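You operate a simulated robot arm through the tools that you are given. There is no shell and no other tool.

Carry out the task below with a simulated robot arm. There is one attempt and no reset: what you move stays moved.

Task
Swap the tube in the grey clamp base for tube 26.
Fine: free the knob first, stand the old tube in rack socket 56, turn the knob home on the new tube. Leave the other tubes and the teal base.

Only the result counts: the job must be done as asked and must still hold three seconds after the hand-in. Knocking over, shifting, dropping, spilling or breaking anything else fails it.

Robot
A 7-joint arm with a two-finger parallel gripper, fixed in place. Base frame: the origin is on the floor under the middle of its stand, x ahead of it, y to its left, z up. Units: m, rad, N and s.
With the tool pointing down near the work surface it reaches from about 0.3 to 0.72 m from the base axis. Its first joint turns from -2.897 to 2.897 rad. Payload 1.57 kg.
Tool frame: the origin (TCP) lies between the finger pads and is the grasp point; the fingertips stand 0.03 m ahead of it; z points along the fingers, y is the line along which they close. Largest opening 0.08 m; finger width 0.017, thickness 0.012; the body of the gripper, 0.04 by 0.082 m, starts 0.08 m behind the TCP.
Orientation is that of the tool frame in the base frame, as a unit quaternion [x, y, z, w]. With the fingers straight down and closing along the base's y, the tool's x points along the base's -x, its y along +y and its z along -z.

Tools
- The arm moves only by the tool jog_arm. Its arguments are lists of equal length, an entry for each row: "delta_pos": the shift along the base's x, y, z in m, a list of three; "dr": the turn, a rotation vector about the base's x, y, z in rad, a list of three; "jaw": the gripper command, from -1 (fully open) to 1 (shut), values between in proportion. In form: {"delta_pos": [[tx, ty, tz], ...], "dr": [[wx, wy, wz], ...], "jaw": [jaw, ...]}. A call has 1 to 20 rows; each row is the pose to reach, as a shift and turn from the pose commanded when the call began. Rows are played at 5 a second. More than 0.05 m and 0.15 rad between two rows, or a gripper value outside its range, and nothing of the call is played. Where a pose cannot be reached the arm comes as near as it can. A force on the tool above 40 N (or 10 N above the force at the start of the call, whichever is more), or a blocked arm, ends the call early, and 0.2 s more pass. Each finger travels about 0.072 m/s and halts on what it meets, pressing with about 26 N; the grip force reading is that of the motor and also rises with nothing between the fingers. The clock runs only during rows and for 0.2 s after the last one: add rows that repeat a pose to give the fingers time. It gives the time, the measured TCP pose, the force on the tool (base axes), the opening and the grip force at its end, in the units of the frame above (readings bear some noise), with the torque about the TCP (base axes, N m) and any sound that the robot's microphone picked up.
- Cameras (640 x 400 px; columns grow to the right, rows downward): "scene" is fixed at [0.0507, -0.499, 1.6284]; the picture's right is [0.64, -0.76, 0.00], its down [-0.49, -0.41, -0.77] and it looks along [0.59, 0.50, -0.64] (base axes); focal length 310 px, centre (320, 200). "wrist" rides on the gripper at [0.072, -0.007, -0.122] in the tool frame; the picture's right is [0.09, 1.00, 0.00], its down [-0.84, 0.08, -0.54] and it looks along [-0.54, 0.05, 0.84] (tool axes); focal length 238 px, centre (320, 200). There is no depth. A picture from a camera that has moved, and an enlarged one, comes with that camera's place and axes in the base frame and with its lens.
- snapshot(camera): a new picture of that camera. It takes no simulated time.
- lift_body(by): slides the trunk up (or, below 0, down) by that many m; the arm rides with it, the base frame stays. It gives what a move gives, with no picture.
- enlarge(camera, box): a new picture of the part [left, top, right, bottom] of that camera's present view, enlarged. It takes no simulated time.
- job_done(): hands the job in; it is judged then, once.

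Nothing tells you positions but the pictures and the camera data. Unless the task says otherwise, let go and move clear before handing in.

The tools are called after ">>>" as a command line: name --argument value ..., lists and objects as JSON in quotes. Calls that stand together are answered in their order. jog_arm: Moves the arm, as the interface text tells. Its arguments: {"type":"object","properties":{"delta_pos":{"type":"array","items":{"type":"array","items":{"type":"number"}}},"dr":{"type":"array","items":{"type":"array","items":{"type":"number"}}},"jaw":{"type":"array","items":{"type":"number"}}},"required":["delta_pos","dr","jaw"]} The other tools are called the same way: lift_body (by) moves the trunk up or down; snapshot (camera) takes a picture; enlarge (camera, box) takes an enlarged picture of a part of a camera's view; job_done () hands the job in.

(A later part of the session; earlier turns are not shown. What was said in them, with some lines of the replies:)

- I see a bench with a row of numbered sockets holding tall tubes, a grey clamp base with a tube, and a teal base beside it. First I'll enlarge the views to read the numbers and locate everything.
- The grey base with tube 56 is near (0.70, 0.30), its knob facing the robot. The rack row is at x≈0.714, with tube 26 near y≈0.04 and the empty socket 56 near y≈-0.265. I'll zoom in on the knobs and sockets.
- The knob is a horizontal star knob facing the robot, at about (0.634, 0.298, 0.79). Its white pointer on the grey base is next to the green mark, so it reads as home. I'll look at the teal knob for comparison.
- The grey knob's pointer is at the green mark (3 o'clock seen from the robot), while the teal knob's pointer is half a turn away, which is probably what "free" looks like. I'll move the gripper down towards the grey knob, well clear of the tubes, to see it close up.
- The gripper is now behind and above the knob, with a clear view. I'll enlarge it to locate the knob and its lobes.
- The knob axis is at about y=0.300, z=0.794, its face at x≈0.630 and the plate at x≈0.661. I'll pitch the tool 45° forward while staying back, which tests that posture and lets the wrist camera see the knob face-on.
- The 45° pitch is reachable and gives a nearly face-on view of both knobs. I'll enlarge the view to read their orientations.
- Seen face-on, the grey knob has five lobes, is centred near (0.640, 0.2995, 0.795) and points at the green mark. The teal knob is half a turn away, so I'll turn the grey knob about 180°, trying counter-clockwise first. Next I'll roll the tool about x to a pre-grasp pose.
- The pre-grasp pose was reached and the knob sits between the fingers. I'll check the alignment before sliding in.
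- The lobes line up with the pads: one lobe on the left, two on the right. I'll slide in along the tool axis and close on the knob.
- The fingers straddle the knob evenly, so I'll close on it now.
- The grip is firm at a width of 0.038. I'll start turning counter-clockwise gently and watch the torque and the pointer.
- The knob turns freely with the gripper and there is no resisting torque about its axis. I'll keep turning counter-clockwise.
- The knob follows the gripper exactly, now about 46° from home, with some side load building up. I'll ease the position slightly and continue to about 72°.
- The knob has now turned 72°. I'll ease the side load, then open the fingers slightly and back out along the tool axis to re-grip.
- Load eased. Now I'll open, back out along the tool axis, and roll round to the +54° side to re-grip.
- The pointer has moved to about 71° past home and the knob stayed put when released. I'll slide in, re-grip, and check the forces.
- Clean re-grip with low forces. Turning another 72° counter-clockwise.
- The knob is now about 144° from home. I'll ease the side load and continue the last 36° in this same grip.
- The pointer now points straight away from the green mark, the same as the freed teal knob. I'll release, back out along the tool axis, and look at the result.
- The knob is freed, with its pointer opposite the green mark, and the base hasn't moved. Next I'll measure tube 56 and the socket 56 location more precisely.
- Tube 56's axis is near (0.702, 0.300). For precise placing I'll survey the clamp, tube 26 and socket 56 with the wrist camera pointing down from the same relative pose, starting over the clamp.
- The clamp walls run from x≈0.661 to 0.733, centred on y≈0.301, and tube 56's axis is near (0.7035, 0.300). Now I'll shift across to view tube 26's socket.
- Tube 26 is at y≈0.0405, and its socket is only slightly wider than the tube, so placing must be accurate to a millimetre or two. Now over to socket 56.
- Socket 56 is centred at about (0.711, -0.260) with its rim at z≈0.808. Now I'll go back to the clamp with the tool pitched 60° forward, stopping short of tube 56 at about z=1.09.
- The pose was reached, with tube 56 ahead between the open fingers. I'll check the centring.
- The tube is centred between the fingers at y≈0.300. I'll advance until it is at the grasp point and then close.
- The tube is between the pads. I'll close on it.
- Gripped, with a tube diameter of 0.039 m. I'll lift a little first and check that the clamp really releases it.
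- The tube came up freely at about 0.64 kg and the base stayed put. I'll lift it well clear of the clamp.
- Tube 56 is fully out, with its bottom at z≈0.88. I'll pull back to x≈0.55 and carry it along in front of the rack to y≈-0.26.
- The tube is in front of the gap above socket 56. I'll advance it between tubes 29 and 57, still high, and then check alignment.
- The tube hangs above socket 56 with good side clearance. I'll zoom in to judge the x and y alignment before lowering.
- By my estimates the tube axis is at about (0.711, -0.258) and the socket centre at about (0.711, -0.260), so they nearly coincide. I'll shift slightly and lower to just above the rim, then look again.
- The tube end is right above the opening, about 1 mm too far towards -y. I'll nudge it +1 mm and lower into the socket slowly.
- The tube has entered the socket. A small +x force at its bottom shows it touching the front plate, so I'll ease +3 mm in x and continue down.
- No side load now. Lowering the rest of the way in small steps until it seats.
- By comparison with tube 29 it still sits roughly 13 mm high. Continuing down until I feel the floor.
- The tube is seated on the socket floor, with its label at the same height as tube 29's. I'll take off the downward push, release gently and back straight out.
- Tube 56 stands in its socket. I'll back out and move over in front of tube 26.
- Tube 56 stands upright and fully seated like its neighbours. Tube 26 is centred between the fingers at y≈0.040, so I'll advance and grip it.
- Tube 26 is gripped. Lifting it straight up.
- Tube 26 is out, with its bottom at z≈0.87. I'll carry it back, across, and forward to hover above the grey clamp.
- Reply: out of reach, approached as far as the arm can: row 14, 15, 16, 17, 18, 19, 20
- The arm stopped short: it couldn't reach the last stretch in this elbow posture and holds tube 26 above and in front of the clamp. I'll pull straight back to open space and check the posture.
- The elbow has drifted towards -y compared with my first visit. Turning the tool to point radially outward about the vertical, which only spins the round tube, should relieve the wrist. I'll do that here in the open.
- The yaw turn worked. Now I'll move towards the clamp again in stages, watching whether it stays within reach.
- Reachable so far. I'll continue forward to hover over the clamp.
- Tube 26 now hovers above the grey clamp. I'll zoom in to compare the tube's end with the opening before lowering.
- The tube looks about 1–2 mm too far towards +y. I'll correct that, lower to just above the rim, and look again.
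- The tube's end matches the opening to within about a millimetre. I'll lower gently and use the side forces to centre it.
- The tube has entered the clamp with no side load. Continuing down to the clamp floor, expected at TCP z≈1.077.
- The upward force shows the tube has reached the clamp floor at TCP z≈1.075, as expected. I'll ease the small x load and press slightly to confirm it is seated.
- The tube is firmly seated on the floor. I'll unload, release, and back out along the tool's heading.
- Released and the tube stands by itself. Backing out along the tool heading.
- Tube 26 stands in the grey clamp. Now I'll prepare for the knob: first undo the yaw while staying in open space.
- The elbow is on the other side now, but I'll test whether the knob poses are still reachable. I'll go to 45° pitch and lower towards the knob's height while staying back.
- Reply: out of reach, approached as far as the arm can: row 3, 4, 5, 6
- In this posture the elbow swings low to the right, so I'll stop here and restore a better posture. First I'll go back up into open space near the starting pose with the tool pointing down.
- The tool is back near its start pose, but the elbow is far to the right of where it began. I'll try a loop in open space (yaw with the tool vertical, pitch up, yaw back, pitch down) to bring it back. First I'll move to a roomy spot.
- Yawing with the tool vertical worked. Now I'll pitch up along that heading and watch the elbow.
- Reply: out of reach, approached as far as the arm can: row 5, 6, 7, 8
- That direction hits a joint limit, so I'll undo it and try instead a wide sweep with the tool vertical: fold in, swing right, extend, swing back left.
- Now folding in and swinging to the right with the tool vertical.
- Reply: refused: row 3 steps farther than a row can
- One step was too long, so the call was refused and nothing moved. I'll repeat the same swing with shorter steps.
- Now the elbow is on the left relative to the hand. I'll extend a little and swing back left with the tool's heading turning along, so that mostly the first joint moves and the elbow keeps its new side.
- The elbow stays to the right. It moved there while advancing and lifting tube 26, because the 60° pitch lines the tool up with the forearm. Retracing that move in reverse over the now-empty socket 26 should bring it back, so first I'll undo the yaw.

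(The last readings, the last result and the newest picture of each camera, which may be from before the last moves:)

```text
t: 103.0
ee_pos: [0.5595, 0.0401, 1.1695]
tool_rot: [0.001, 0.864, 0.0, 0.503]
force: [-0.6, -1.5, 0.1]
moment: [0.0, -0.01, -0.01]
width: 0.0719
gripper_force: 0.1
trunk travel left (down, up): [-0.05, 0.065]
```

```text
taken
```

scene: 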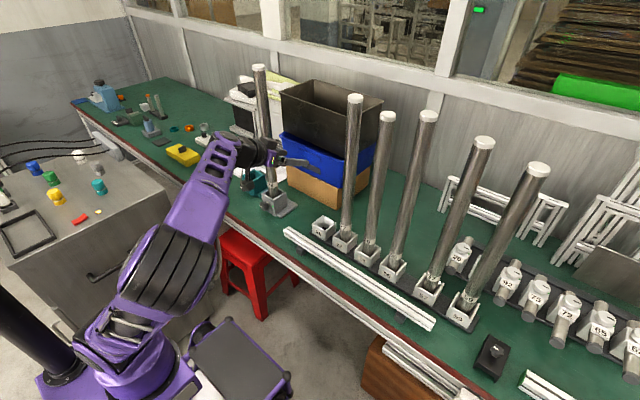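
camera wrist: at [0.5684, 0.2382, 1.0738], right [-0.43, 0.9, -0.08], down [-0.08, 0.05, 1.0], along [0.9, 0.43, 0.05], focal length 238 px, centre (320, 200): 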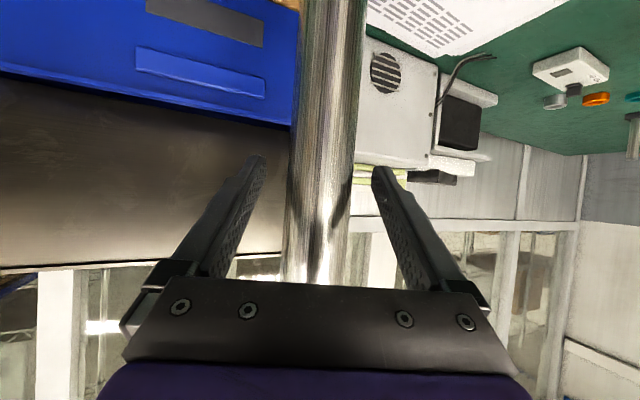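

Now at the same place as before, with the elbow to the right. I'll advance over the empty socket 26 and then lower and back out, reversing the earlier moves.

>>> jog_arm --delta_pos '[[0.02, 0, 0], [0.05, 0, 0], [0.08, 0, 0], [0.11, 0, 0], [0.135, 0, 0], [0.15, 0, 0], [0.15, 0, 0]]' --dr '[[0, 0, 0], [0, 0, 0], [0, 0, 0], [0, 0, 0], [0, 0, 0], [0, 0, 0], [0, 0, 0]]' --jaw '[-0.8, -0.8, -0.8, -0.8, -0.8, -0.8, -0.8]'

>>> snapshot --camera "scene"

```text
t: 104.6
ee_pos: [0.7109, 0.0422, 1.1693]
tool_rot: [0.0, 0.864, 0.0, 0.504]
force: [-0.6, 0.5, 0.1]
moment: [-0.05, -0.02, 0.01]
width: 0.0721
gripper_force: 0.0
trunk travel left (down, up): [-0.05, 0.065]
```

```text
taken
```

scene: 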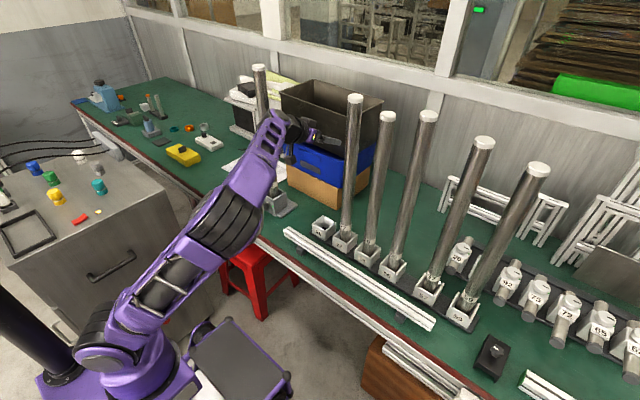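

This matches the earlier posture closely. Now reversing the lift and then backing out with the same steps.

>>> jog_arm --delta_pos '[[0, 0, -0.01], [0, 0, -0.025], [0, 0, -0.04], [0, 0, -0.055], [0, 0, -0.07], [0, 0, -0.085], [0, 0, -0.1], [0, 0, -0.11], [0, 0, -0.115], [0, 0, -0.115]]' --dr '[[0, 0, 0], [0, 0, 0], [0, 0, 0], [0, 0, 0], [0, 0, 0], [0, 0, 0], [0, 0, 0], [0, 0, 0], [0, 0, 0], [0, 0, 0]]' --jaw '[-0.8, -0.8, -0.8, -0.8, -0.8, -0.8, -0.8, -0.8, -0.8, -0.8]'

>>> snapshot --camera "scene"

```text
t: 106.8
ee_pos: [0.7106, 0.0421, 1.0543]
tool_rot: [0.0, 0.864, 0.0, 0.503]
force: [-0.3, 0.3, 0.2]
moment: [-0.04, -0.02, -0.01]
width: 0.072
gripper_force: 0.0
trunk travel left (down, up): [-0.05, 0.065]
```

```text
taken
```

scene: 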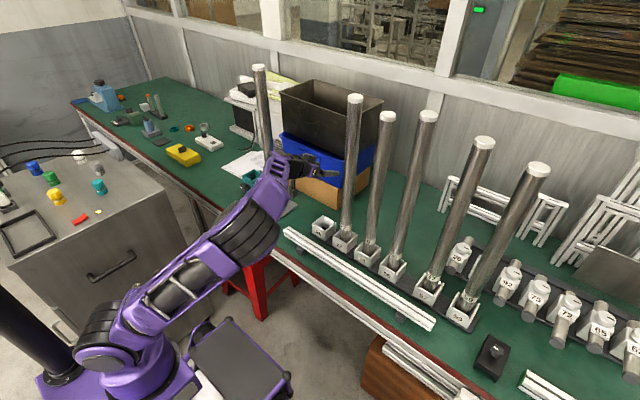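

The arm didn't revert by itself. The posture flipped when the tool passed the forearm's line, so I'll use the mirrored effect: point the tool level and swing its heading left past the forearm. First I'll back out to open space.

>>> jog_arm --delta_pos '[[-0.02, 0, 0], [-0.06, 0, 0.0], [-0.1, 0, 0.01], [-0.14, 0, 0.02], [-0.17, 0.02, 0.03], [-0.2, 0.04, 0.04], [-0.21, 0.06, 0.05], [-0.21, 0.06, 0.05]]' --dr '[[0, 0, 0], [0, 0, 0], [0, 0, 0], [0, 0, 0], [0, 0, 0], [0, 0, 0], [0, 0, 0], [0, 0, 0]]' --jaw '[-0.8, -0.8, -0.8, -0.8, -0.8, -0.8, -0.8, -0.8]'

>>> jog_arm --delta_pos '[[0, 0, 0], [0, 0, 0], [0, 0, 0], [0, 0, 0], [0, 0, 0], [0, 0, 0]]' --dr '[[0, -0.1, 0], [0, -0.2, 0], [0, -0.3, 0], [0, -0.4, 0], [0, -0.52, 0], [0, -0.52, 0]]' --jaw '[-0.8, -0.8, -0.8, -0.8, -0.8, -0.8]'

>>> snapshot --camera "scene"

```text
t: 108.6
ee_pos: [0.4998, 0.0987, 1.1053]
tool_rot: [0.003, 0.864, 0.002, 0.503]
force: [0.7, -0.1, -0.5]
moment: [-0.02, -0.01, 0.03]
width: 0.0719
gripper_force: 0.0
trunk travel left (down, up): [-0.05, 0.065]
```

```text
t: 109.5
ee_pos: [0.4911, 0.0897, 1.159]
tool_rot: [0.046, 0.743, 0.064, 0.664]
force: [-0.4, -0.8, -0.3]
moment: [0.0, -0.01, -0.02]
width: 0.0717
gripper_force: 0.1
trunk travel left (down, up): [-0.05, 0.065]
stopped in row 4: the arm was blocked; the commanded pose is now the measured one
```

```text
taken
```

scene: 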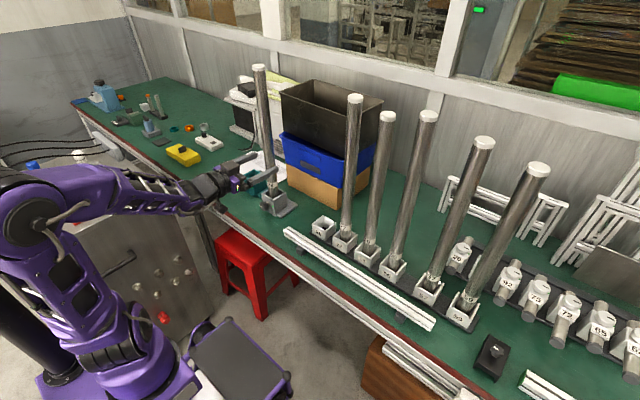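

The elbow flipped back to the upper-left, like my first visit, although the call was cut short as "blocked". From here I'll level the heading and move left and down in front of the clamp with the tool still pitched high.

>>> jog_arm --delta_pos '[[0.0, 0.02, 0.0], [0.0, 0.05, -0.01], [0.0, 0.085, -0.03], [0.005, 0.12, -0.055], [0.009, 0.15, -0.085], [0.009, 0.175, -0.115], [0.009, 0.185, -0.139], [0.009, 0.185, -0.139]]' --dr '[[-0.04, 0.059, 0], [-0.08, 0.118, 0], [-0.12, 0.177, 0.001], [-0.158, 0.236, 0.002], [-0.158, 0.236, 0.002], [-0.158, 0.236, 0.002], [-0.158, 0.236, 0.002], [-0.158, 0.236, 0.002]]' --jaw '[-0.8, -0.8, -0.8, -0.8, -0.8, -0.8, -0.8, -0.8]'

>>> snapshot --camera "scene"

```text
t: 111.3
ee_pos: [0.4997, 0.2731, 1.018]
tool_rot: [-0.002, 0.819, -0.001, 0.573]
force: [0.1, 0.1, 0.1]
moment: [-0.01, 0.0, 0.01]
width: 0.072
gripper_force: 0.0
trunk travel left (down, up): [-0.05, 0.065]
```

```text
taken
```

scene: 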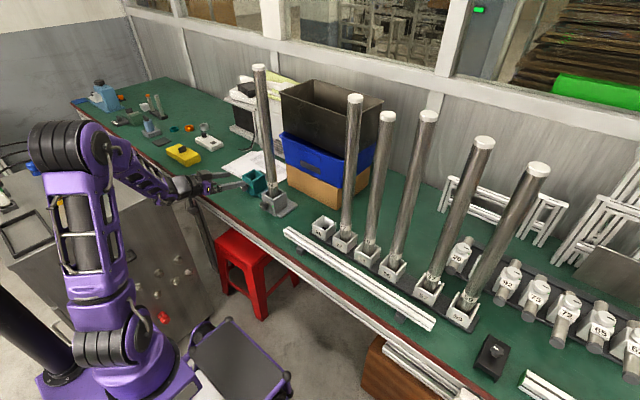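

The normal posture is restored. Now down to 45° pitch in front of the knob, as before.

>>> jog_arm --delta_pos '[[0.0, 0.005, -0.02], [0.0, 0.01, -0.04], [0.0, 0.015, -0.06], [0.0, 0.02, -0.08], [0.005, 0.027, -0.092], [0.005, 0.027, -0.092]]' --dr '[[0, 0.1, 0], [0, 0.2, 0], [0, 0.3, 0], [0, 0.4, 0], [0, 0.425, 0], [0, 0.425, 0]]' --jaw '[-0.6, -0.6, -0.6, -0.6, -0.4, -0.4]'

>>> snapshot --camera "scene"

>>> enlarge --camera "wrist" --box '[260, 80, 380, 160]'

```text
t: 112.7
ee_pos: [0.5051, 0.301, 0.9252]
tool_rot: [-0.001, 0.922, -0.003, 0.387]
force: [-0.6, 0.4, 0.2]
moment: [-0.03, -0.05, 0.0]
width: 0.056
gripper_force: 0.0
trunk travel left (down, up): [-0.05, 0.065]
```

```text
taken
```

scene: 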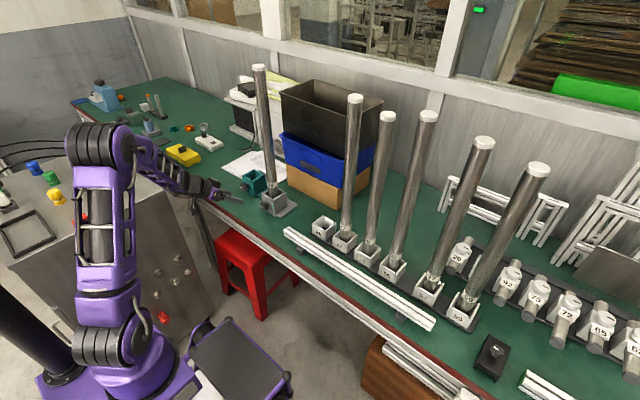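

```text
5.00 times, centred on (320, 120) of wrist
camera zoom: at [0.3681, 0.2955, 0.961], right [-0.06, 1.0, -0.07], down [0.2, 0.08, 0.98], along [0.98, 0.05, -0.2], focal length 1192 px, centre (320, 600)
```

zoom: 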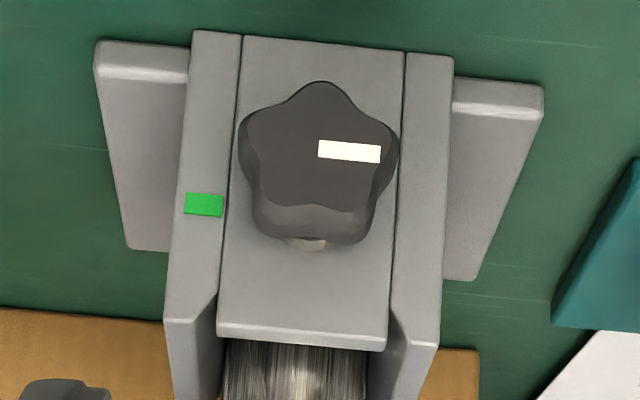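

The knob pointer is still opposite the green mark, at the free position. I'll roll the tool to the -54° side and move to the pre-grasp, ready to turn clockwise towards home.

>>> jog_arm --delta_pos '[[0.0, 0.008, -0.01], [0.0, 0.016, -0.02], [0.01, 0.022, -0.035], [0.02, 0.028, -0.05], [0.035, 0.032, -0.07], [0.055, 0.035, -0.085], [0.073, 0.0366, -0.097], [0.0882, 0.0366, -0.1055], [0.0882, 0.0366, -0.1055]]' --dr '[[-0.12, 0, 0], [-0.24, 0, 0], [-0.36, 0, 0], [-0.48, 0, 0], [-0.6, 0, 0], [-0.72, 0, 0], [-0.84, 0, 0], [-0.942, 0, 0], [-0.942, 0, 0]]' --jaw '[-0.4, -0.4, -0.4, -0.4, -0.4, -0.4, -0.4, -0.4, -0.4]'

>>> enlarge --camera "wrist" --box '[240, 110, 400, 210]'

>>> snapshot --camera "scene"

```text
t: 114.7
ee_pos: [0.5921, 0.3376, 0.8212]
tool_rot: [-0.178, 0.82, -0.421, 0.345]
force: [0.3, 0.1, 0.1]
moment: [0.04, 0.01, -0.04]
width: 0.0561
gripper_force: 0.1
trunk travel left (down, up): [-0.05, 0.065]
```

```text
4.00 times, centred on (320, 160) of wrist
camera zoom: at [0.4558, 0.3615, 0.8465], right [-0.06, 0.53, -0.85], down [0.2, 0.84, 0.51], along [0.98, -0.14, -0.16], focal length 953 px, centre (320, 360)
```

zoom: 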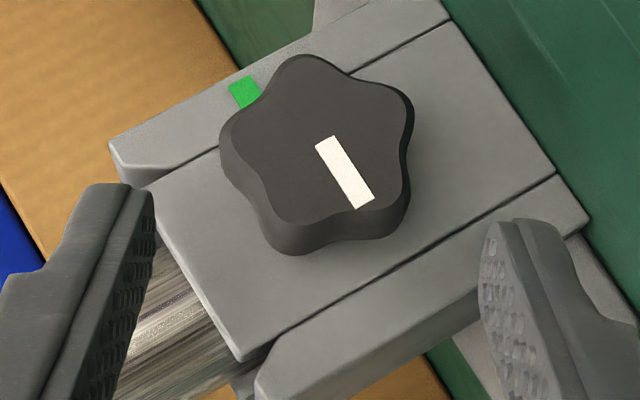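

```text
taken
```

scene: 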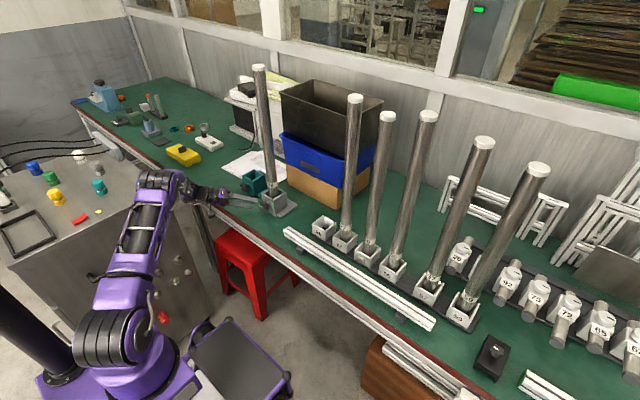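

The knob lies between the fingers with the same lobe pattern as before. Sliding in and gripping.

>>> jog_arm --delta_pos '[[0.0122, -0.0095, -0.0067], [0.0245, -0.019, -0.0133], [0.0367, -0.0285, -0.02], [0.0367, -0.0285, -0.02], [0.0367, -0.0285, -0.02], [0.0367, -0.0285, -0.02], [0.0367, -0.0285, -0.02]]' --dr '[[0, 0, 0], [0, 0, 0], [0, 0, 0], [0, 0, 0], [0, 0, 0], [0, 0, 0], [0, 0, 0]]' --jaw '[-0.4, -0.4, -0.4, -0.4, 0.0, 0.5, 1.0]'

>>> enlarge --camera "wrist" --box '[240, 120, 400, 220]'

```text
t: 116.3
ee_pos: [0.6287, 0.3099, 0.8006]
tool_rot: [-0.177, 0.82, -0.421, 0.345]
force: [1.6, 0.9, -2.2]
moment: [0.05, -0.09, 0.19]
width: 0.0382
gripper_force: 44.0
trunk travel left (down, up): [-0.05, 0.065]
```

```text
4.00 times, centred on (320, 170) of wrist
camera zoom: at [0.4922, 0.3342, 0.8268], right [-0.06, 0.53, -0.85], down [0.2, 0.84, 0.51], along [0.98, -0.13, -0.16], focal length 953 px, centre (320, 320)
```

zoom: 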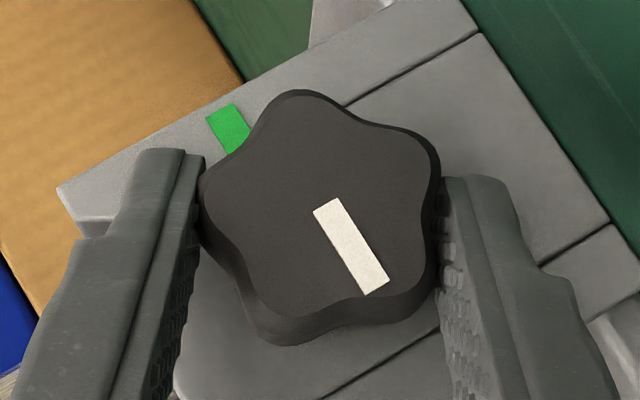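

Gripped cleanly with low forces. Turning clockwise now, first 36°.

>>> jog_arm --delta_pos '[[0, -0.0009, 0.0008], [0, -0.0018, 0.0015], [0, -0.0029, 0.0022], [0, -0.004, 0.0027], [0, -0.0051, 0.0031], [0, -0.0064, 0.0034], [0, -0.0064, 0.0034]]' --dr '[[0.105, 0, 0], [0.209, 0, 0], [0.314, 0, 0], [0.419, 0, 0], [0.523, 0, 0], [0.628, 0, 0], [0.628, 0, 0]]' --jaw '[1, 1, 1, 1, 1, 1, 1]'

>>> enlarge --camera "wrist" --box '[240, 120, 400, 220]'

```text
t: 117.9
ee_pos: [0.6292, 0.3048, 0.8065]
tool_rot: [-0.062, 0.91, -0.145, 0.383]
force: [-7.0, 4.2, 15.1]
moment: [-0.04, 0.68, -0.18]
width: 0.0382
gripper_force: 43.8
trunk travel left (down, up): [-0.05, 0.065]
```

```text
4.00 times, centred on (320, 170) of wrist
camera zoom: at [0.4919, 0.3084, 0.8401], right [-0.06, 0.93, -0.37], down [0.2, 0.38, 0.91], along [0.98, -0.01, -0.2], focal length 953 px, centre (320, 320)
```

zoom: 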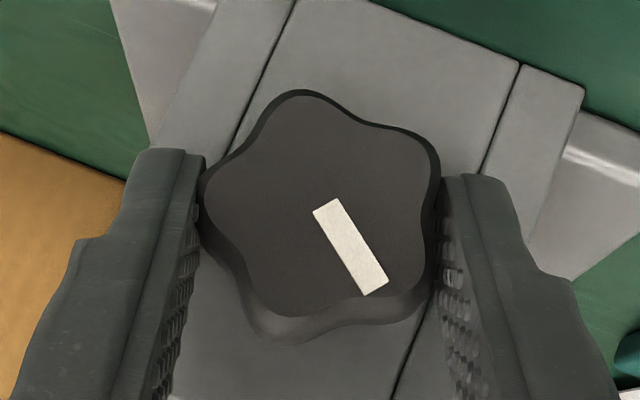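

The knob follows, now 36° back towards home. I'll ease the upward load and continue another 36°.

>>> jog_arm --delta_pos '[[-0.0005, 0.0005, 0.0012], [-0.0005, -0.0009, 0.0014], [-0.0005, -0.0022, 0.0014], [-0.0005, -0.0036, 0.0014], [-0.0005, -0.005, 0.0012], [-0.0005, -0.0063, 0.0009], [-0.0005, -0.0076, 0.0007], [-0.0005, -0.0076, 0.0007]]' --dr '[[0, 0, 0], [0.105, 0, 0], [0.209, 0, 0], [0.314, 0, 0], [0.419, 0, 0], [0.523, 0, 0], [0.628, 0, 0], [0.628, 0, 0]]' --jaw '[1, 1, 1, 1, 1, 1, 1, 1]'

>>> enlarge --camera "wrist" --box '[240, 120, 400, 220]'

```text
t: 119.7
ee_pos: [0.6283, 0.2964, 0.8058]
tool_rot: [0.059, 0.91, 0.143, 0.384]
force: [2.3, 5.2, 12.0]
moment: [0.13, -0.65, 0.36]
width: 0.0378
gripper_force: 43.8
trunk travel left (down, up): [-0.05, 0.065]
```

```text
4.00 times, centred on (320, 170) of wrist
camera zoom: at [0.4917, 0.2797, 0.836], right [-0.07, 0.97, 0.24], down [0.2, -0.22, 0.95], along [0.98, 0.11, -0.18], focal length 953 px, centre (320, 320)
```

zoom: 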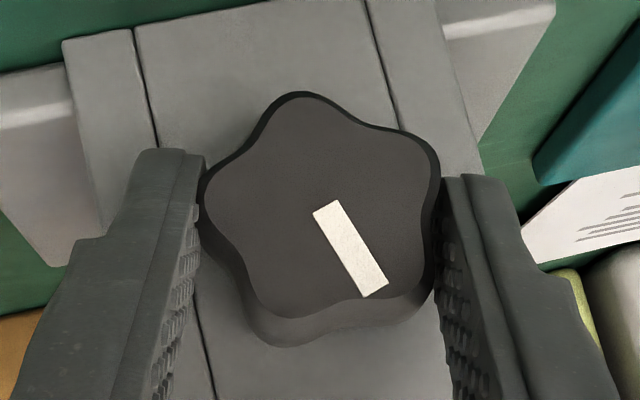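

Now 72° turned. Continuing to the +54° side.

>>> jog_arm --delta_pos '[[0, 0.0004, 0.0008], [0, -0.0007, 0.0003], [0, -0.0019, -0.0003], [0, -0.0029, -0.0009], [0, -0.0039, -0.0016], [0, -0.0048, -0.0025], [0, -0.0056, -0.0034], [0, -0.0056, -0.0034]]' --dr '[[0, 0, 0], [0.105, 0, 0], [0.209, 0, 0], [0.314, 0, 0], [0.419, 0, 0], [0.523, 0, 0], [0.628, 0, 0], [0.628, 0, 0]]' --jaw '[1, 1, 1, 1, 1, 1, 1, 1]'

>>> enlarge --camera "wrist" --box '[240, 120, 400, 220]'

>>> snapshot --camera "scene"

```text
t: 121.5
ee_pos: [0.6289, 0.2888, 0.8014]
tool_rot: [0.175, 0.823, 0.416, 0.344]
force: [-13.9, -5.2, 2.8]
moment: [0.04, -0.47, -0.04]
width: 0.0382
gripper_force: 44.2
trunk travel left (down, up): [-0.05, 0.065]
```

```text
4.00 times, centred on (320, 170) of wrist
camera zoom: at [0.4919, 0.2587, 0.8166], right [-0.06, 0.64, 0.76], down [0.2, -0.74, 0.64], along [0.98, 0.19, -0.08], focal length 953 px, centre (320, 320)
```

zoom: 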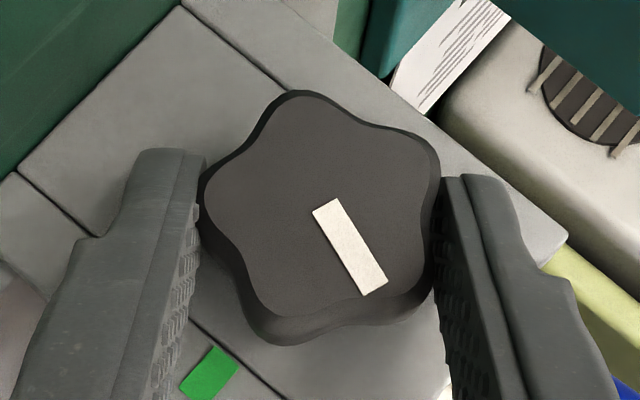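

```text
taken
```

scene: 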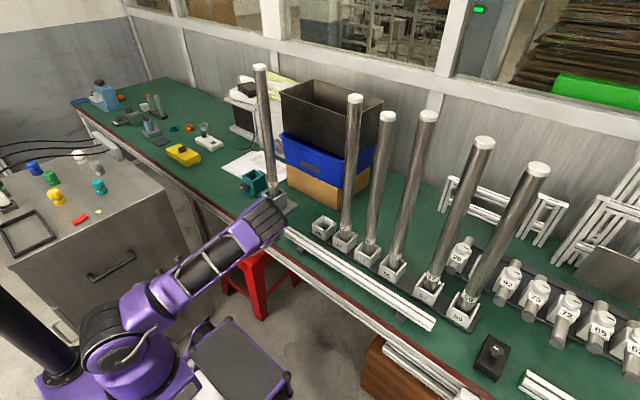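

Now 108° turned, so 72° remains. I'll release, back out, and roll round to re-grip at the -18° side.

>>> jog_arm --delta_pos '[[0, 0, 0], [0, 0, 0], [-0.0181, -0.0138, 0.0097], [-0.0362, -0.0275, 0.0193], [-0.0362, -0.0237, 0.0238], [-0.0362, -0.0194, 0.0278], [-0.0362, -0.0147, 0.0313], [-0.0362, -0.0096, 0.0341], [-0.0362, -0.0041, 0.0362], [-0.0362, 0.0016, 0.0377], [-0.0362, 0.0074, 0.0384], [-0.0362, 0.0132, 0.0384], [-0.0362, 0.019, 0.0377], [-0.0362, 0.0247, 0.0362], [-0.0362, 0.0247, 0.0362]]' --dr '[[0, 0, 0], [0, 0, 0], [0, 0, 0], [0, 0, 0], [-0.126, 0, 0], [-0.251, 0, 0], [-0.377, 0, 0], [-0.502, 0, 0], [-0.628, 0, 0], [-0.754, 0, 0], [-0.879, 0, 0], [-1.005, 0, 0], [-1.13, 0, 0], [-1.256, 0, 0], [-1.256, 0, 0]]' --jaw '[-0.35, -0.35, -0.35, -0.35, -0.35, -0.35, -0.35, -0.35, -0.35, -0.35, -0.35, -0.35, -0.35, -0.35, -0.35]'

>>> enlarge --camera "wrist" --box '[240, 110, 400, 210]'

```text
t: 124.7
ee_pos: [0.5938, 0.3148, 0.8377]
tool_rot: [-0.062, 0.91, -0.147, 0.383]
force: [-0.8, -0.1, -0.9]
moment: [-0.01, 0.01, 0.02]
width: 0.0539
gripper_force: 0.0
trunk travel left (down, up): [-0.05, 0.065]
```

```text
4.00 times, centred on (320, 160) of wrist
camera zoom: at [0.4568, 0.3199, 0.8727], right [-0.06, 0.92, -0.38], down [0.2, 0.38, 0.9], along [0.98, -0.02, -0.21], focal length 953 px, centre (320, 360)
```

zoom: 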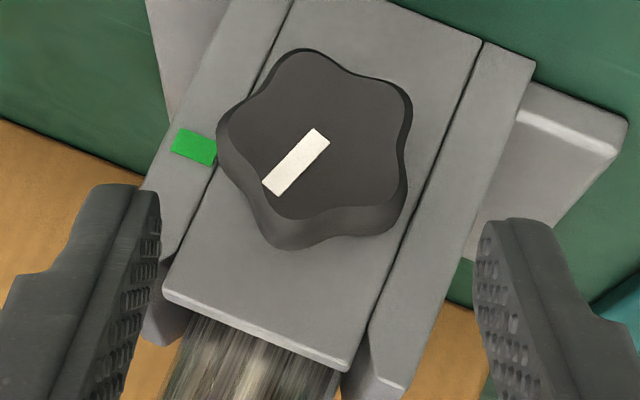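

The pointer now shows about 71° left to go. Sliding in and gripping again.

>>> jog_arm --delta_pos '[[0.0119, -0.0037, -0.0108], [0.0238, -0.0075, -0.0217], [0.0357, -0.0112, -0.0325], [0.0357, -0.0112, -0.0325], [0.0357, -0.0112, -0.0325], [0.0357, -0.0112, -0.0325], [0.0357, -0.0112, -0.0325]]' --dr '[[0, 0, 0], [0, 0, 0], [0, 0, 0], [0, 0, 0], [0, 0, 0], [0, 0, 0], [0, 0, 0]]' --jaw '[-0.35, -0.35, -0.35, -0.35, 0.0, 0.5, 1.0]'

>>> enlarge --camera "wrist" --box '[240, 120, 400, 220]'

```text
t: 126.3
ee_pos: [0.6303, 0.3042, 0.8052]
tool_rot: [-0.062, 0.91, -0.147, 0.382]
force: [-0.5, -0.3, 0.0]
moment: [0.01, -0.17, -0.02]
width: 0.0387
gripper_force: 43.7
trunk travel left (down, up): [-0.05, 0.065]
```

```text
4.00 times, centred on (320, 170) of wrist
camera zoom: at [0.492, 0.3083, 0.8395], right [-0.06, 0.92, -0.38], down [0.2, 0.38, 0.9], along [0.98, -0.02, -0.21], focal length 953 px, centre (320, 320)
```

zoom: 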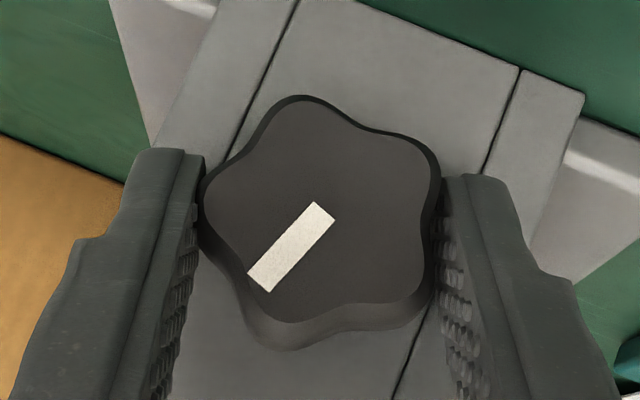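

A perfect re-grip with near-zero forces. Turning clockwise, checking halfway.

>>> jog_arm --delta_pos '[[0, -0.0012, 0.0004], [0, -0.0025, 0.0007], [0, -0.0038, 0.0008], [0, -0.0051, 0.0008], [0, -0.0063, 0.0007], [0, -0.0075, 0.0005], [0, -0.0075, 0.0005]]' --dr '[[0.105, 0, 0], [0.209, 0, 0], [0.314, 0, 0], [0.419, 0, 0], [0.523, 0, 0], [0.628, 0, 0], [0.628, 0, 0]]' --jaw '[1, 1, 1, 1, 1, 1, 1]'

>>> enlarge --camera "wrist" --box '[240, 120, 400, 220]'

```text
t: 127.9
ee_pos: [0.628, 0.2957, 0.8045]
tool_rot: [0.059, 0.911, 0.142, 0.382]
force: [3.3, 3.4, -1.4]
moment: [0.02, 0.92, 0.63]
width: 0.0384
gripper_force: 44.4
trunk travel left (down, up): [-0.05, 0.065]
```

```text
4.00 times, centred on (320, 170) of wrist
camera zoom: at [0.4918, 0.28, 0.8358], right [-0.06, 0.97, 0.24], down [0.2, -0.22, 0.95], along [0.98, 0.11, -0.18], focal length 953 px, centre (320, 320)
```

zoom: 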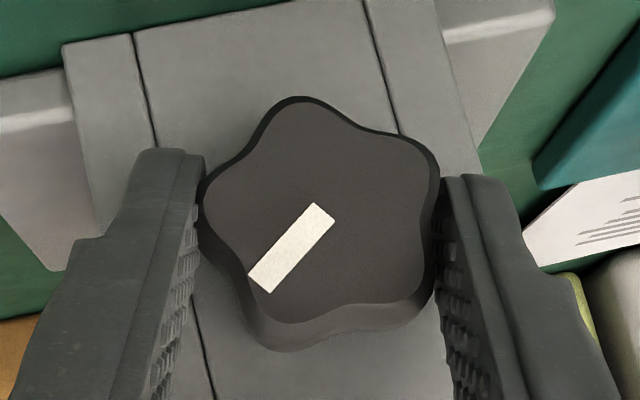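

About 36° remain. I'll continue, watching for the clamp torque.

>>> jog_arm --delta_pos '[[0, -0.0012, -0.0005], [0, -0.0024, -0.0011], [0, -0.0035, -0.0018], [0, -0.0046, -0.0026], [0, -0.0046, -0.0026]]' --dr '[[0.105, 0, 0], [0.209, 0, 0], [0.314, 0, 0], [0.419, 0, 0], [0.419, 0, 0]]' --jaw '[1, 1, 1, 1, 1]'

>>> enlarge --camera "wrist" --box '[240, 120, 400, 220]'

```text
t: 129.1
ee_pos: [0.6289, 0.2912, 0.8028]
tool_rot: [0.138, 0.861, 0.328, 0.362]
force: [0.6, 3.4, -2.7]
moment: [0.01, 0.17, 0.19]
width: 0.0381
gripper_force: 44.3
trunk travel left (down, up): [-0.05, 0.065]
```

```text
4.00 times, centred on (320, 170) of wrist
camera zoom: at [0.4918, 0.2647, 0.824], right [-0.06, 0.79, 0.61], down [0.2, -0.59, 0.78], along [0.98, 0.17, -0.12], focal length 953 px, centre (320, 320)
```

zoom: 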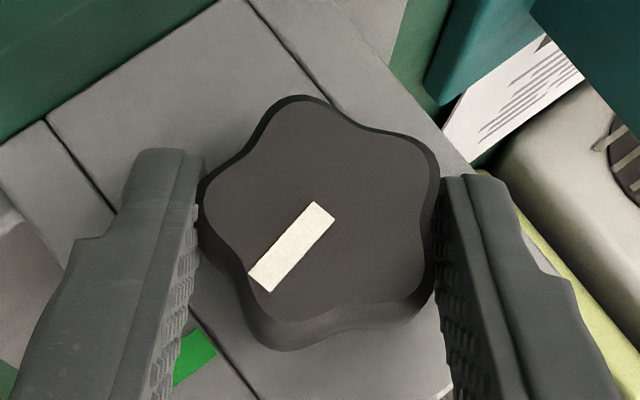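

About 12° remain. Completing the turn to the mark.

>>> jog_arm --delta_pos '[[0, -0.0005, -0.0005], [0, -0.0009, -0.0009], [0, -0.0014, -0.0014], [0, -0.0018, -0.0018], [0, -0.0018, -0.0018]]' --dr '[[0.055, 0, 0], [0.11, 0, 0], [0.165, 0, 0], [0.215, 0, 0], [0.215, 0, 0]]' --jaw '[1, 1, 1, 1, 1]'

>>> enlarge --camera "wrist" --box '[240, 120, 400, 220]'

>>> enlarge --camera "scene" --box '[240, 170, 300, 215]'

```text
t: 130.3
ee_pos: [0.6289, 0.2899, 0.8016]
tool_rot: [0.176, 0.822, 0.418, 0.345]
force: [1.4, 5.0, -4.4]
moment: [-0.25, 0.23, 0.7]
width: 0.0385
gripper_force: 44.1
trunk travel left (down, up): [-0.05, 0.065]
```

```text
4.00 times, centred on (320, 170) of wrist
camera zoom: at [0.4918, 0.2591, 0.8159], right [-0.06, 0.64, 0.77], down [0.2, -0.74, 0.64], along [0.98, 0.19, -0.08], focal length 953 px, centre (320, 320)
```

zoom: 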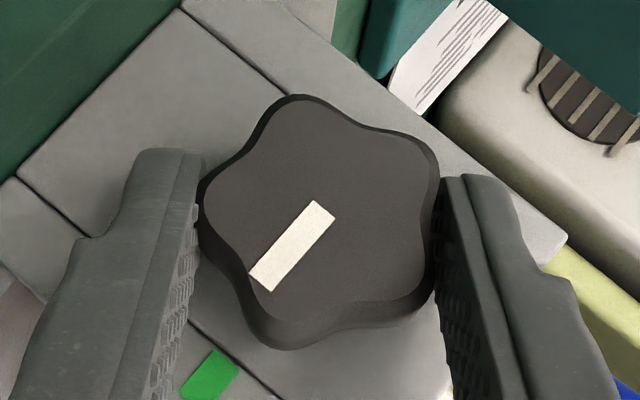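

```text
8.89 times, centred on (270, 192) of scene
camera zoom: at [0.0507, -0.499, 1.6284], right [0.64, -0.76, 0.0], down [-0.49, -0.41, -0.77], along [0.59, 0.5, -0.64], focal length 2757 px, centre (764, 267)
```

zoom: 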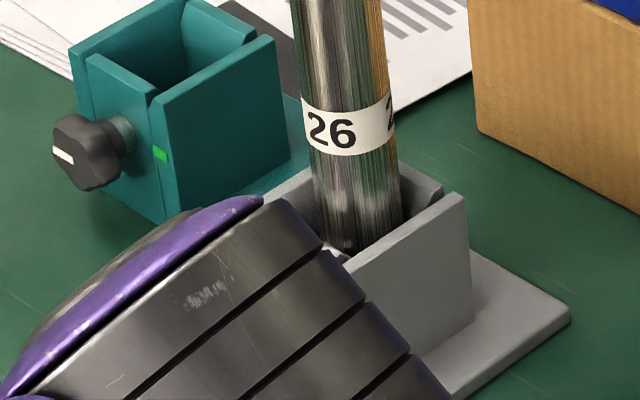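

A resisting torque of about 0.25 N·m is building up now, and the pointer looks lined up with the green mark. I'll press a few hundredths of a radian further to make sure it is against its home stop.

>>> jog_arm --delta_pos '[[0, 0.0003, -0.0002], [0, 0.0002, -0.0004], [0, 0.0002, -0.0004]]' --dr '[[0.025, 0, 0], [0.05, 0, 0], [0.05, 0, 0]]' --jaw '[1, 1, 1]'

>>> enlarge --camera "wrist" --box '[240, 120, 400, 220]'

```text
t: 131.1
ee_pos: [0.6283, 0.2882, 0.8018]
tool_rot: [0.185, 0.811, 0.438, 0.341]
force: [-5.0, -4.3, -3.6]
moment: [-0.78, -0.14, 0.17]
width: 0.0383
gripper_force: 44.0
trunk travel left (down, up): [-0.05, 0.065]
```

```text
4.00 times, centred on (320, 170) of wrist
camera zoom: at [0.4917, 0.2576, 0.8142], right [-0.06, 0.6, 0.8], down [0.2, -0.78, 0.6], along [0.98, 0.2, -0.07], focal length 953 px, centre (320, 320)
```

zoom: 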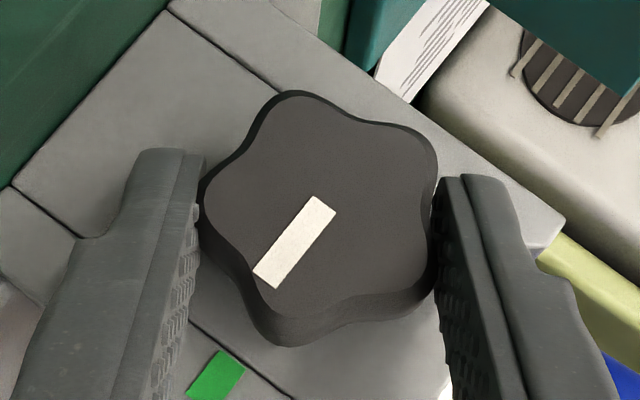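

The torque jumped to about 0.8 N·m and the knob stopped at the mark, so it is home. I'll relax the twist slightly, then open and back out.

>>> jog_arm --delta_pos '[[0, 0, 0.0002], [0, 0, 0.0003], [0, 0, 0.0003], [0, 0, 0.0003], [-0.018, -0.0145, 0.0107], [-0.036, -0.029, 0.021], [-0.055, -0.0445, 0.0325], [-0.07, -0.05, 0.05], [-0.07, -0.05, 0.05]]' --dr '[[-0.02, 0, 0], [-0.04, 0, 0], [-0.04, 0, 0], [-0.04, 0, 0], [-0.04, 0, 0], [-0.04, 0, 0], [-0.04, 0, 0], [-0.04, 0, 0], [-0.04, 0, 0]]' --jaw '[1, 1, -0.35, -0.35, -0.35, -0.35, -0.35, -0.35, -0.35]'

>>> enlarge --camera "wrist" --box '[240, 100, 400, 200]'

>>> snapshot --camera "scene"

```text
t: 133.1
ee_pos: [0.5588, 0.2403, 0.8517]
tool_rot: [0.177, 0.819, 0.423, 0.345]
force: [-0.2, -0.7, -0.1]
moment: [0.03, -0.03, 0.02]
width: 0.054
gripper_force: 0.1
trunk travel left (down, up): [-0.05, 0.065]
```

```text
4.00 times, centred on (320, 150) of wrist
camera zoom: at [0.4215, 0.2081, 0.8659], right [-0.06, 0.63, 0.77], down [0.2, -0.75, 0.63], along [0.98, 0.19, -0.08], focal length 953 px, centre (320, 400)
```

zoom: 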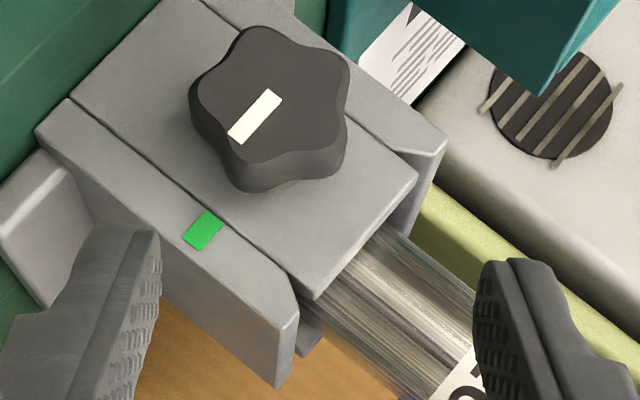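

```text
taken
```

scene: 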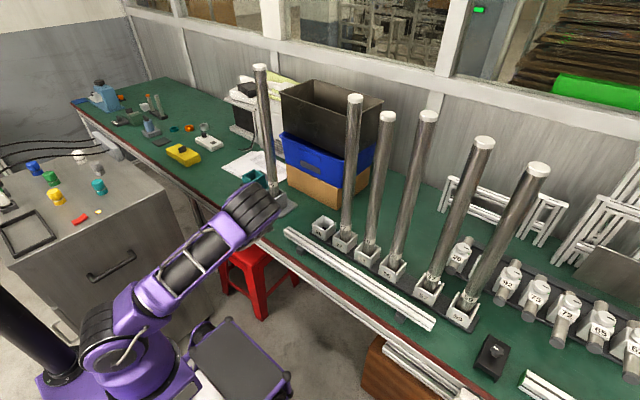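

Released with the pointer at the green mark. I'll move clear and look face-on to confirm.

>>> jog_arm --delta_pos '[[-0.01, 0.0, 0.01], [-0.02, 0.005, 0.02], [-0.03, 0.015, 0.03], [-0.04, 0.025, 0.04], [-0.045, 0.035, 0.05], [-0.05, 0.045, 0.06], [-0.055, 0.055, 0.07], [-0.055, 0.06, 0.075], [-0.055, 0.06, 0.075]]' --dr '[[-0.12, 0, 0], [-0.24, 0, 0], [-0.36, 0, 0], [-0.48, 0, 0], [-0.6, 0, 0], [-0.72, 0, 0], [-0.84, 0, 0], [-0.958, 0, 0], [-0.958, 0, 0]]' --jaw '[-0.35, -0.35, -0.5, -0.5, -0.5, -0.5, -0.5, -0.5, -0.5]'

>>> enlarge --camera "wrist" --box '[260, 70, 380, 150]'

>>> enlarge --camera "scene" --box '[240, 170, 300, 215]'

>>> snapshot --camera "scene"

```text
t: 135.1
ee_pos: [0.5024, 0.3022, 0.9252]
tool_rot: [-0.001, 0.922, -0.003, 0.387]
force: [0.1, -0.2, 0.8]
moment: [0.0, -0.01, -0.01]
width: 0.0603
gripper_force: 0.0
trunk travel left (down, up): [-0.05, 0.065]
```

```text
5.00 times, centred on (320, 110) of wrist
camera zoom: at [0.3657, 0.2947, 0.9598], right [-0.06, 1.0, -0.07], down [0.2, 0.08, 0.98], along [0.98, 0.05, -0.2], focal length 1192 px, centre (320, 650)
```

zoom: 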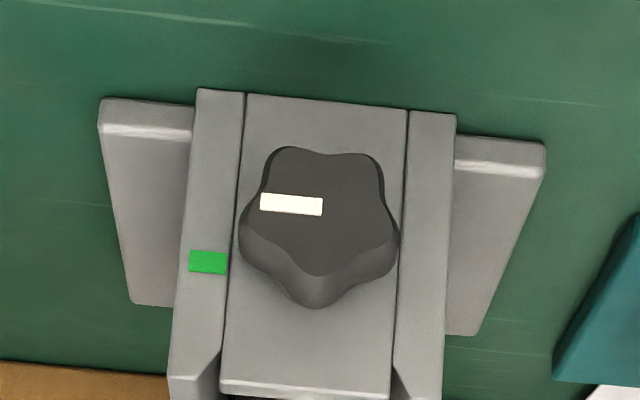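

```text
8.89 times, centred on (270, 192) of scene
camera zoom: at [0.0507, -0.499, 1.6284], right [0.64, -0.76, 0.0], down [-0.49, -0.41, -0.77], along [0.59, 0.5, -0.64], focal length 2757 px, centre (764, 267)
```

zoom: 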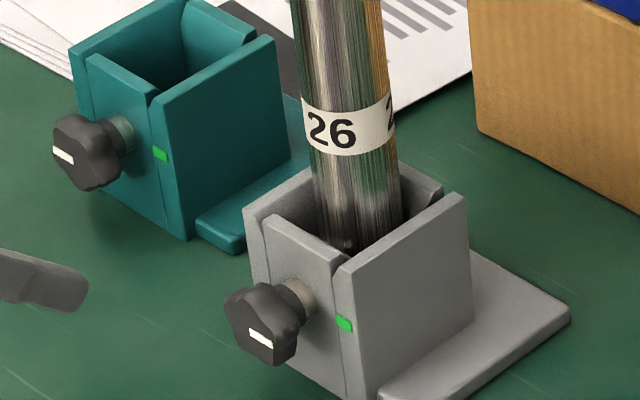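

```text
taken
```

scene: 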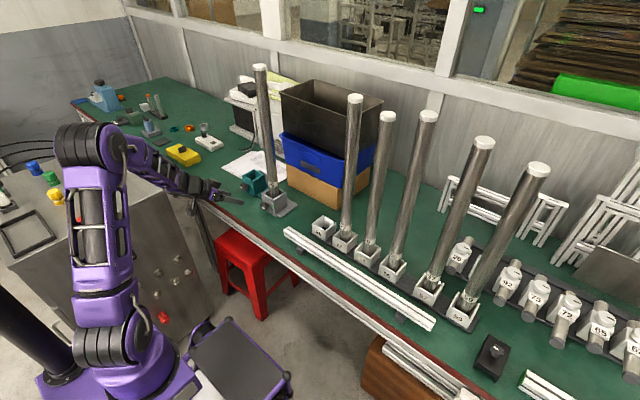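

The pointer lines up with the green mark again, as it did at the start. I'll take a closer look at the bar angle and check the rest of the scene.

>>> enlarge --camera "wrist" --box '[290, 90, 350, 130]'

>>> enlarge --camera "scene" --box '[250, 190, 290, 215]'

>>> enlarge --camera "scene" --box '[300, 60, 560, 330]'

>>> enlarge --camera "scene" --box '[340, 225, 500, 325]'

```text
10.00 times, centred on (320, 110) of wrist
camera zoom: at [0.3657, 0.2947, 0.9598], right [-0.06, 1.0, -0.07], down [0.2, 0.08, 0.98], along [0.98, 0.05, -0.2], focal length 2384 px, centre (320, 1100)
```

zoom: 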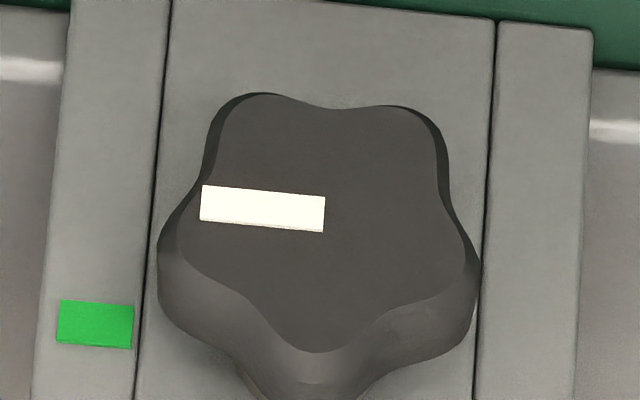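

```text
16.00 times, centred on (270, 202) of scene
camera zoom: at [0.0507, -0.499, 1.6284], right [0.64, -0.76, 0.0], down [-0.49, -0.41, -0.77], along [0.59, 0.5, -0.64], focal length 4962 px, centre (1120, 160)
```

zoom: 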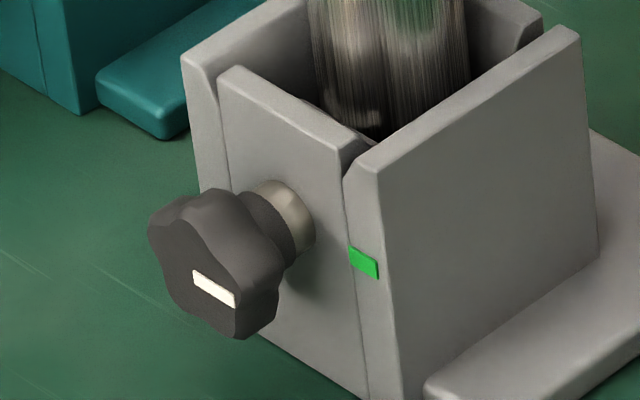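

```text
1.48 times, centred on (430, 195) of scene
camera zoom: at [0.0507, -0.499, 1.6284], right [0.64, -0.76, 0.0], down [-0.49, -0.41, -0.77], along [0.59, 0.5, -0.64], focal length 459 px, centre (157, 207)
```

zoom: 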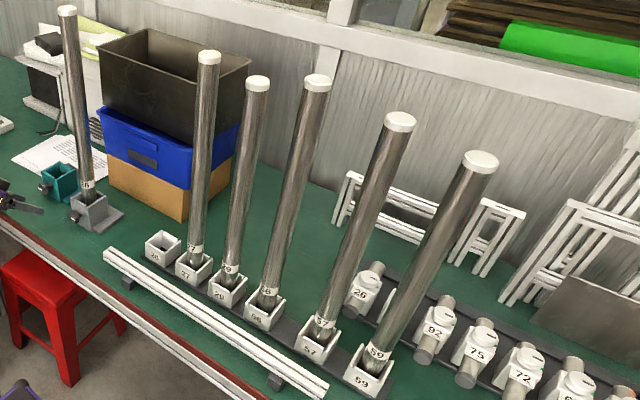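

```text
4.00 times, centred on (420, 275) of scene
camera zoom: at [0.0507, -0.499, 1.6284], right [0.64, -0.76, 0.0], down [-0.49, -0.41, -0.77], along [0.59, 0.5, -0.64], focal length 1240 px, centre (-80, -100)
```

zoom: 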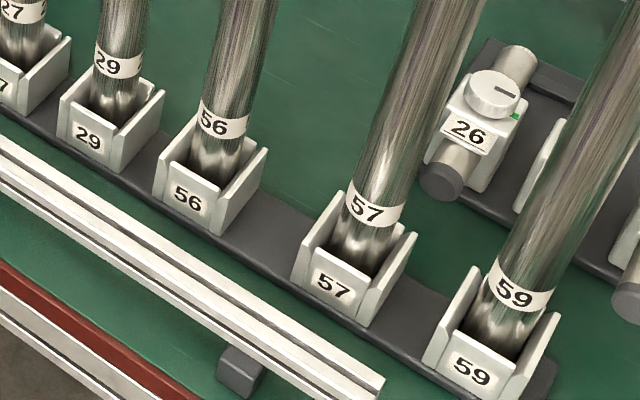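

The clamp picture matches the initial home view, tube 26 is in the grey base, tube 56 stands in socket 56, and everything else is in place. I'll back away a little further.

>>> jog_arm --delta_pos '[[-0.02, -0.005, 0.02], [-0.04, -0.01, 0.04], [-0.05, -0.015, 0.07], [-0.06, -0.02, 0.1], [-0.06, -0.02, 0.1], [-0.06, -0.02, 0.1], [-0.06, -0.02, 0.1]]' --dr '[[0, 0, 0], [0, 0, 0], [0, 0, 0], [0, 0, 0], [0, 0, 0], [0, 0, 0], [0, 0, 0]]' --jaw '[-0.5, -0.5, -0.5, -0.5, -0.5, -0.5, -0.5]'

>>> snapshot --camera "scene"

>>> snapshot --camera "wrist"

```text
t: 136.7
ee_pos: [0.444, 0.2787, 1.026]
tool_rot: [-0.001, 0.922, -0.003, 0.388]
force: [-0.9, -0.3, 0.2]
moment: [0.0, 0.02, -0.01]
width: 0.06
gripper_force: 0.1
trunk travel left (down, up): [-0.05, 0.065]
```

```text
taken
```

scene: 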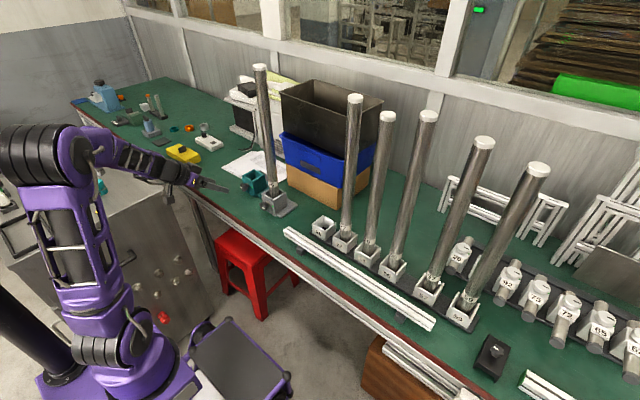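

```text
taken
camera wrist: at [0.3074, 0.273, 1.0596], right [-0.06, 1.0, -0.07], down [0.2, 0.08, 0.98], along [0.98, 0.05, -0.2], focal length 238 px, centre (320, 200)
```

wrist: 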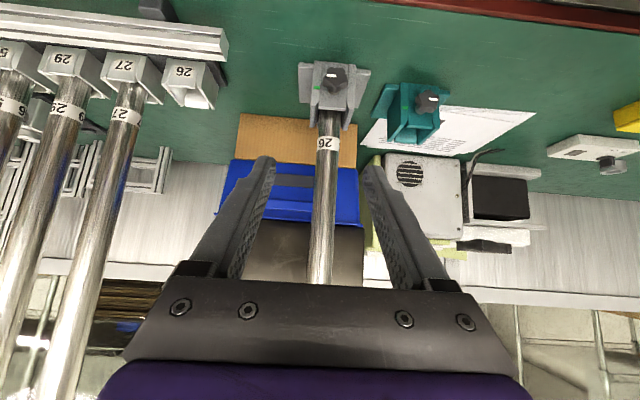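

Tube 26 stands clamped in the grey base with the knob home, tube 56 stands in rack socket 56, and the other tubes and the teal base look untouched. The gripper is clear, so I'm handing in.

>>> job_done

```text
The job is handed in.
```

The swap is done and handed in; no pass or fail came back with the hand-in.

- **New tube:** Tube 26 is seated on the floor of the grey clamp base. The knob is back on the green mark, and torque rose sharply against its stop there.
- **Old tube:** I freed the knob first, then stood tube 56 in rack socket 56. It sits at the same height as its neighbours.
- **Everything else:** In the final pictures the grey base hasn't shifted, and the other tubes and the teal base are where they started.

I didn't tug on tube 26 to test the clamp; I'm relying on the knob position and the torque at the stop.

The arm's posture flipped while it was carrying tube 26, so that part took extra moves. While I was restoring it with an empty gripper, one call stopped early as "blocked", with almost no force on the tool.
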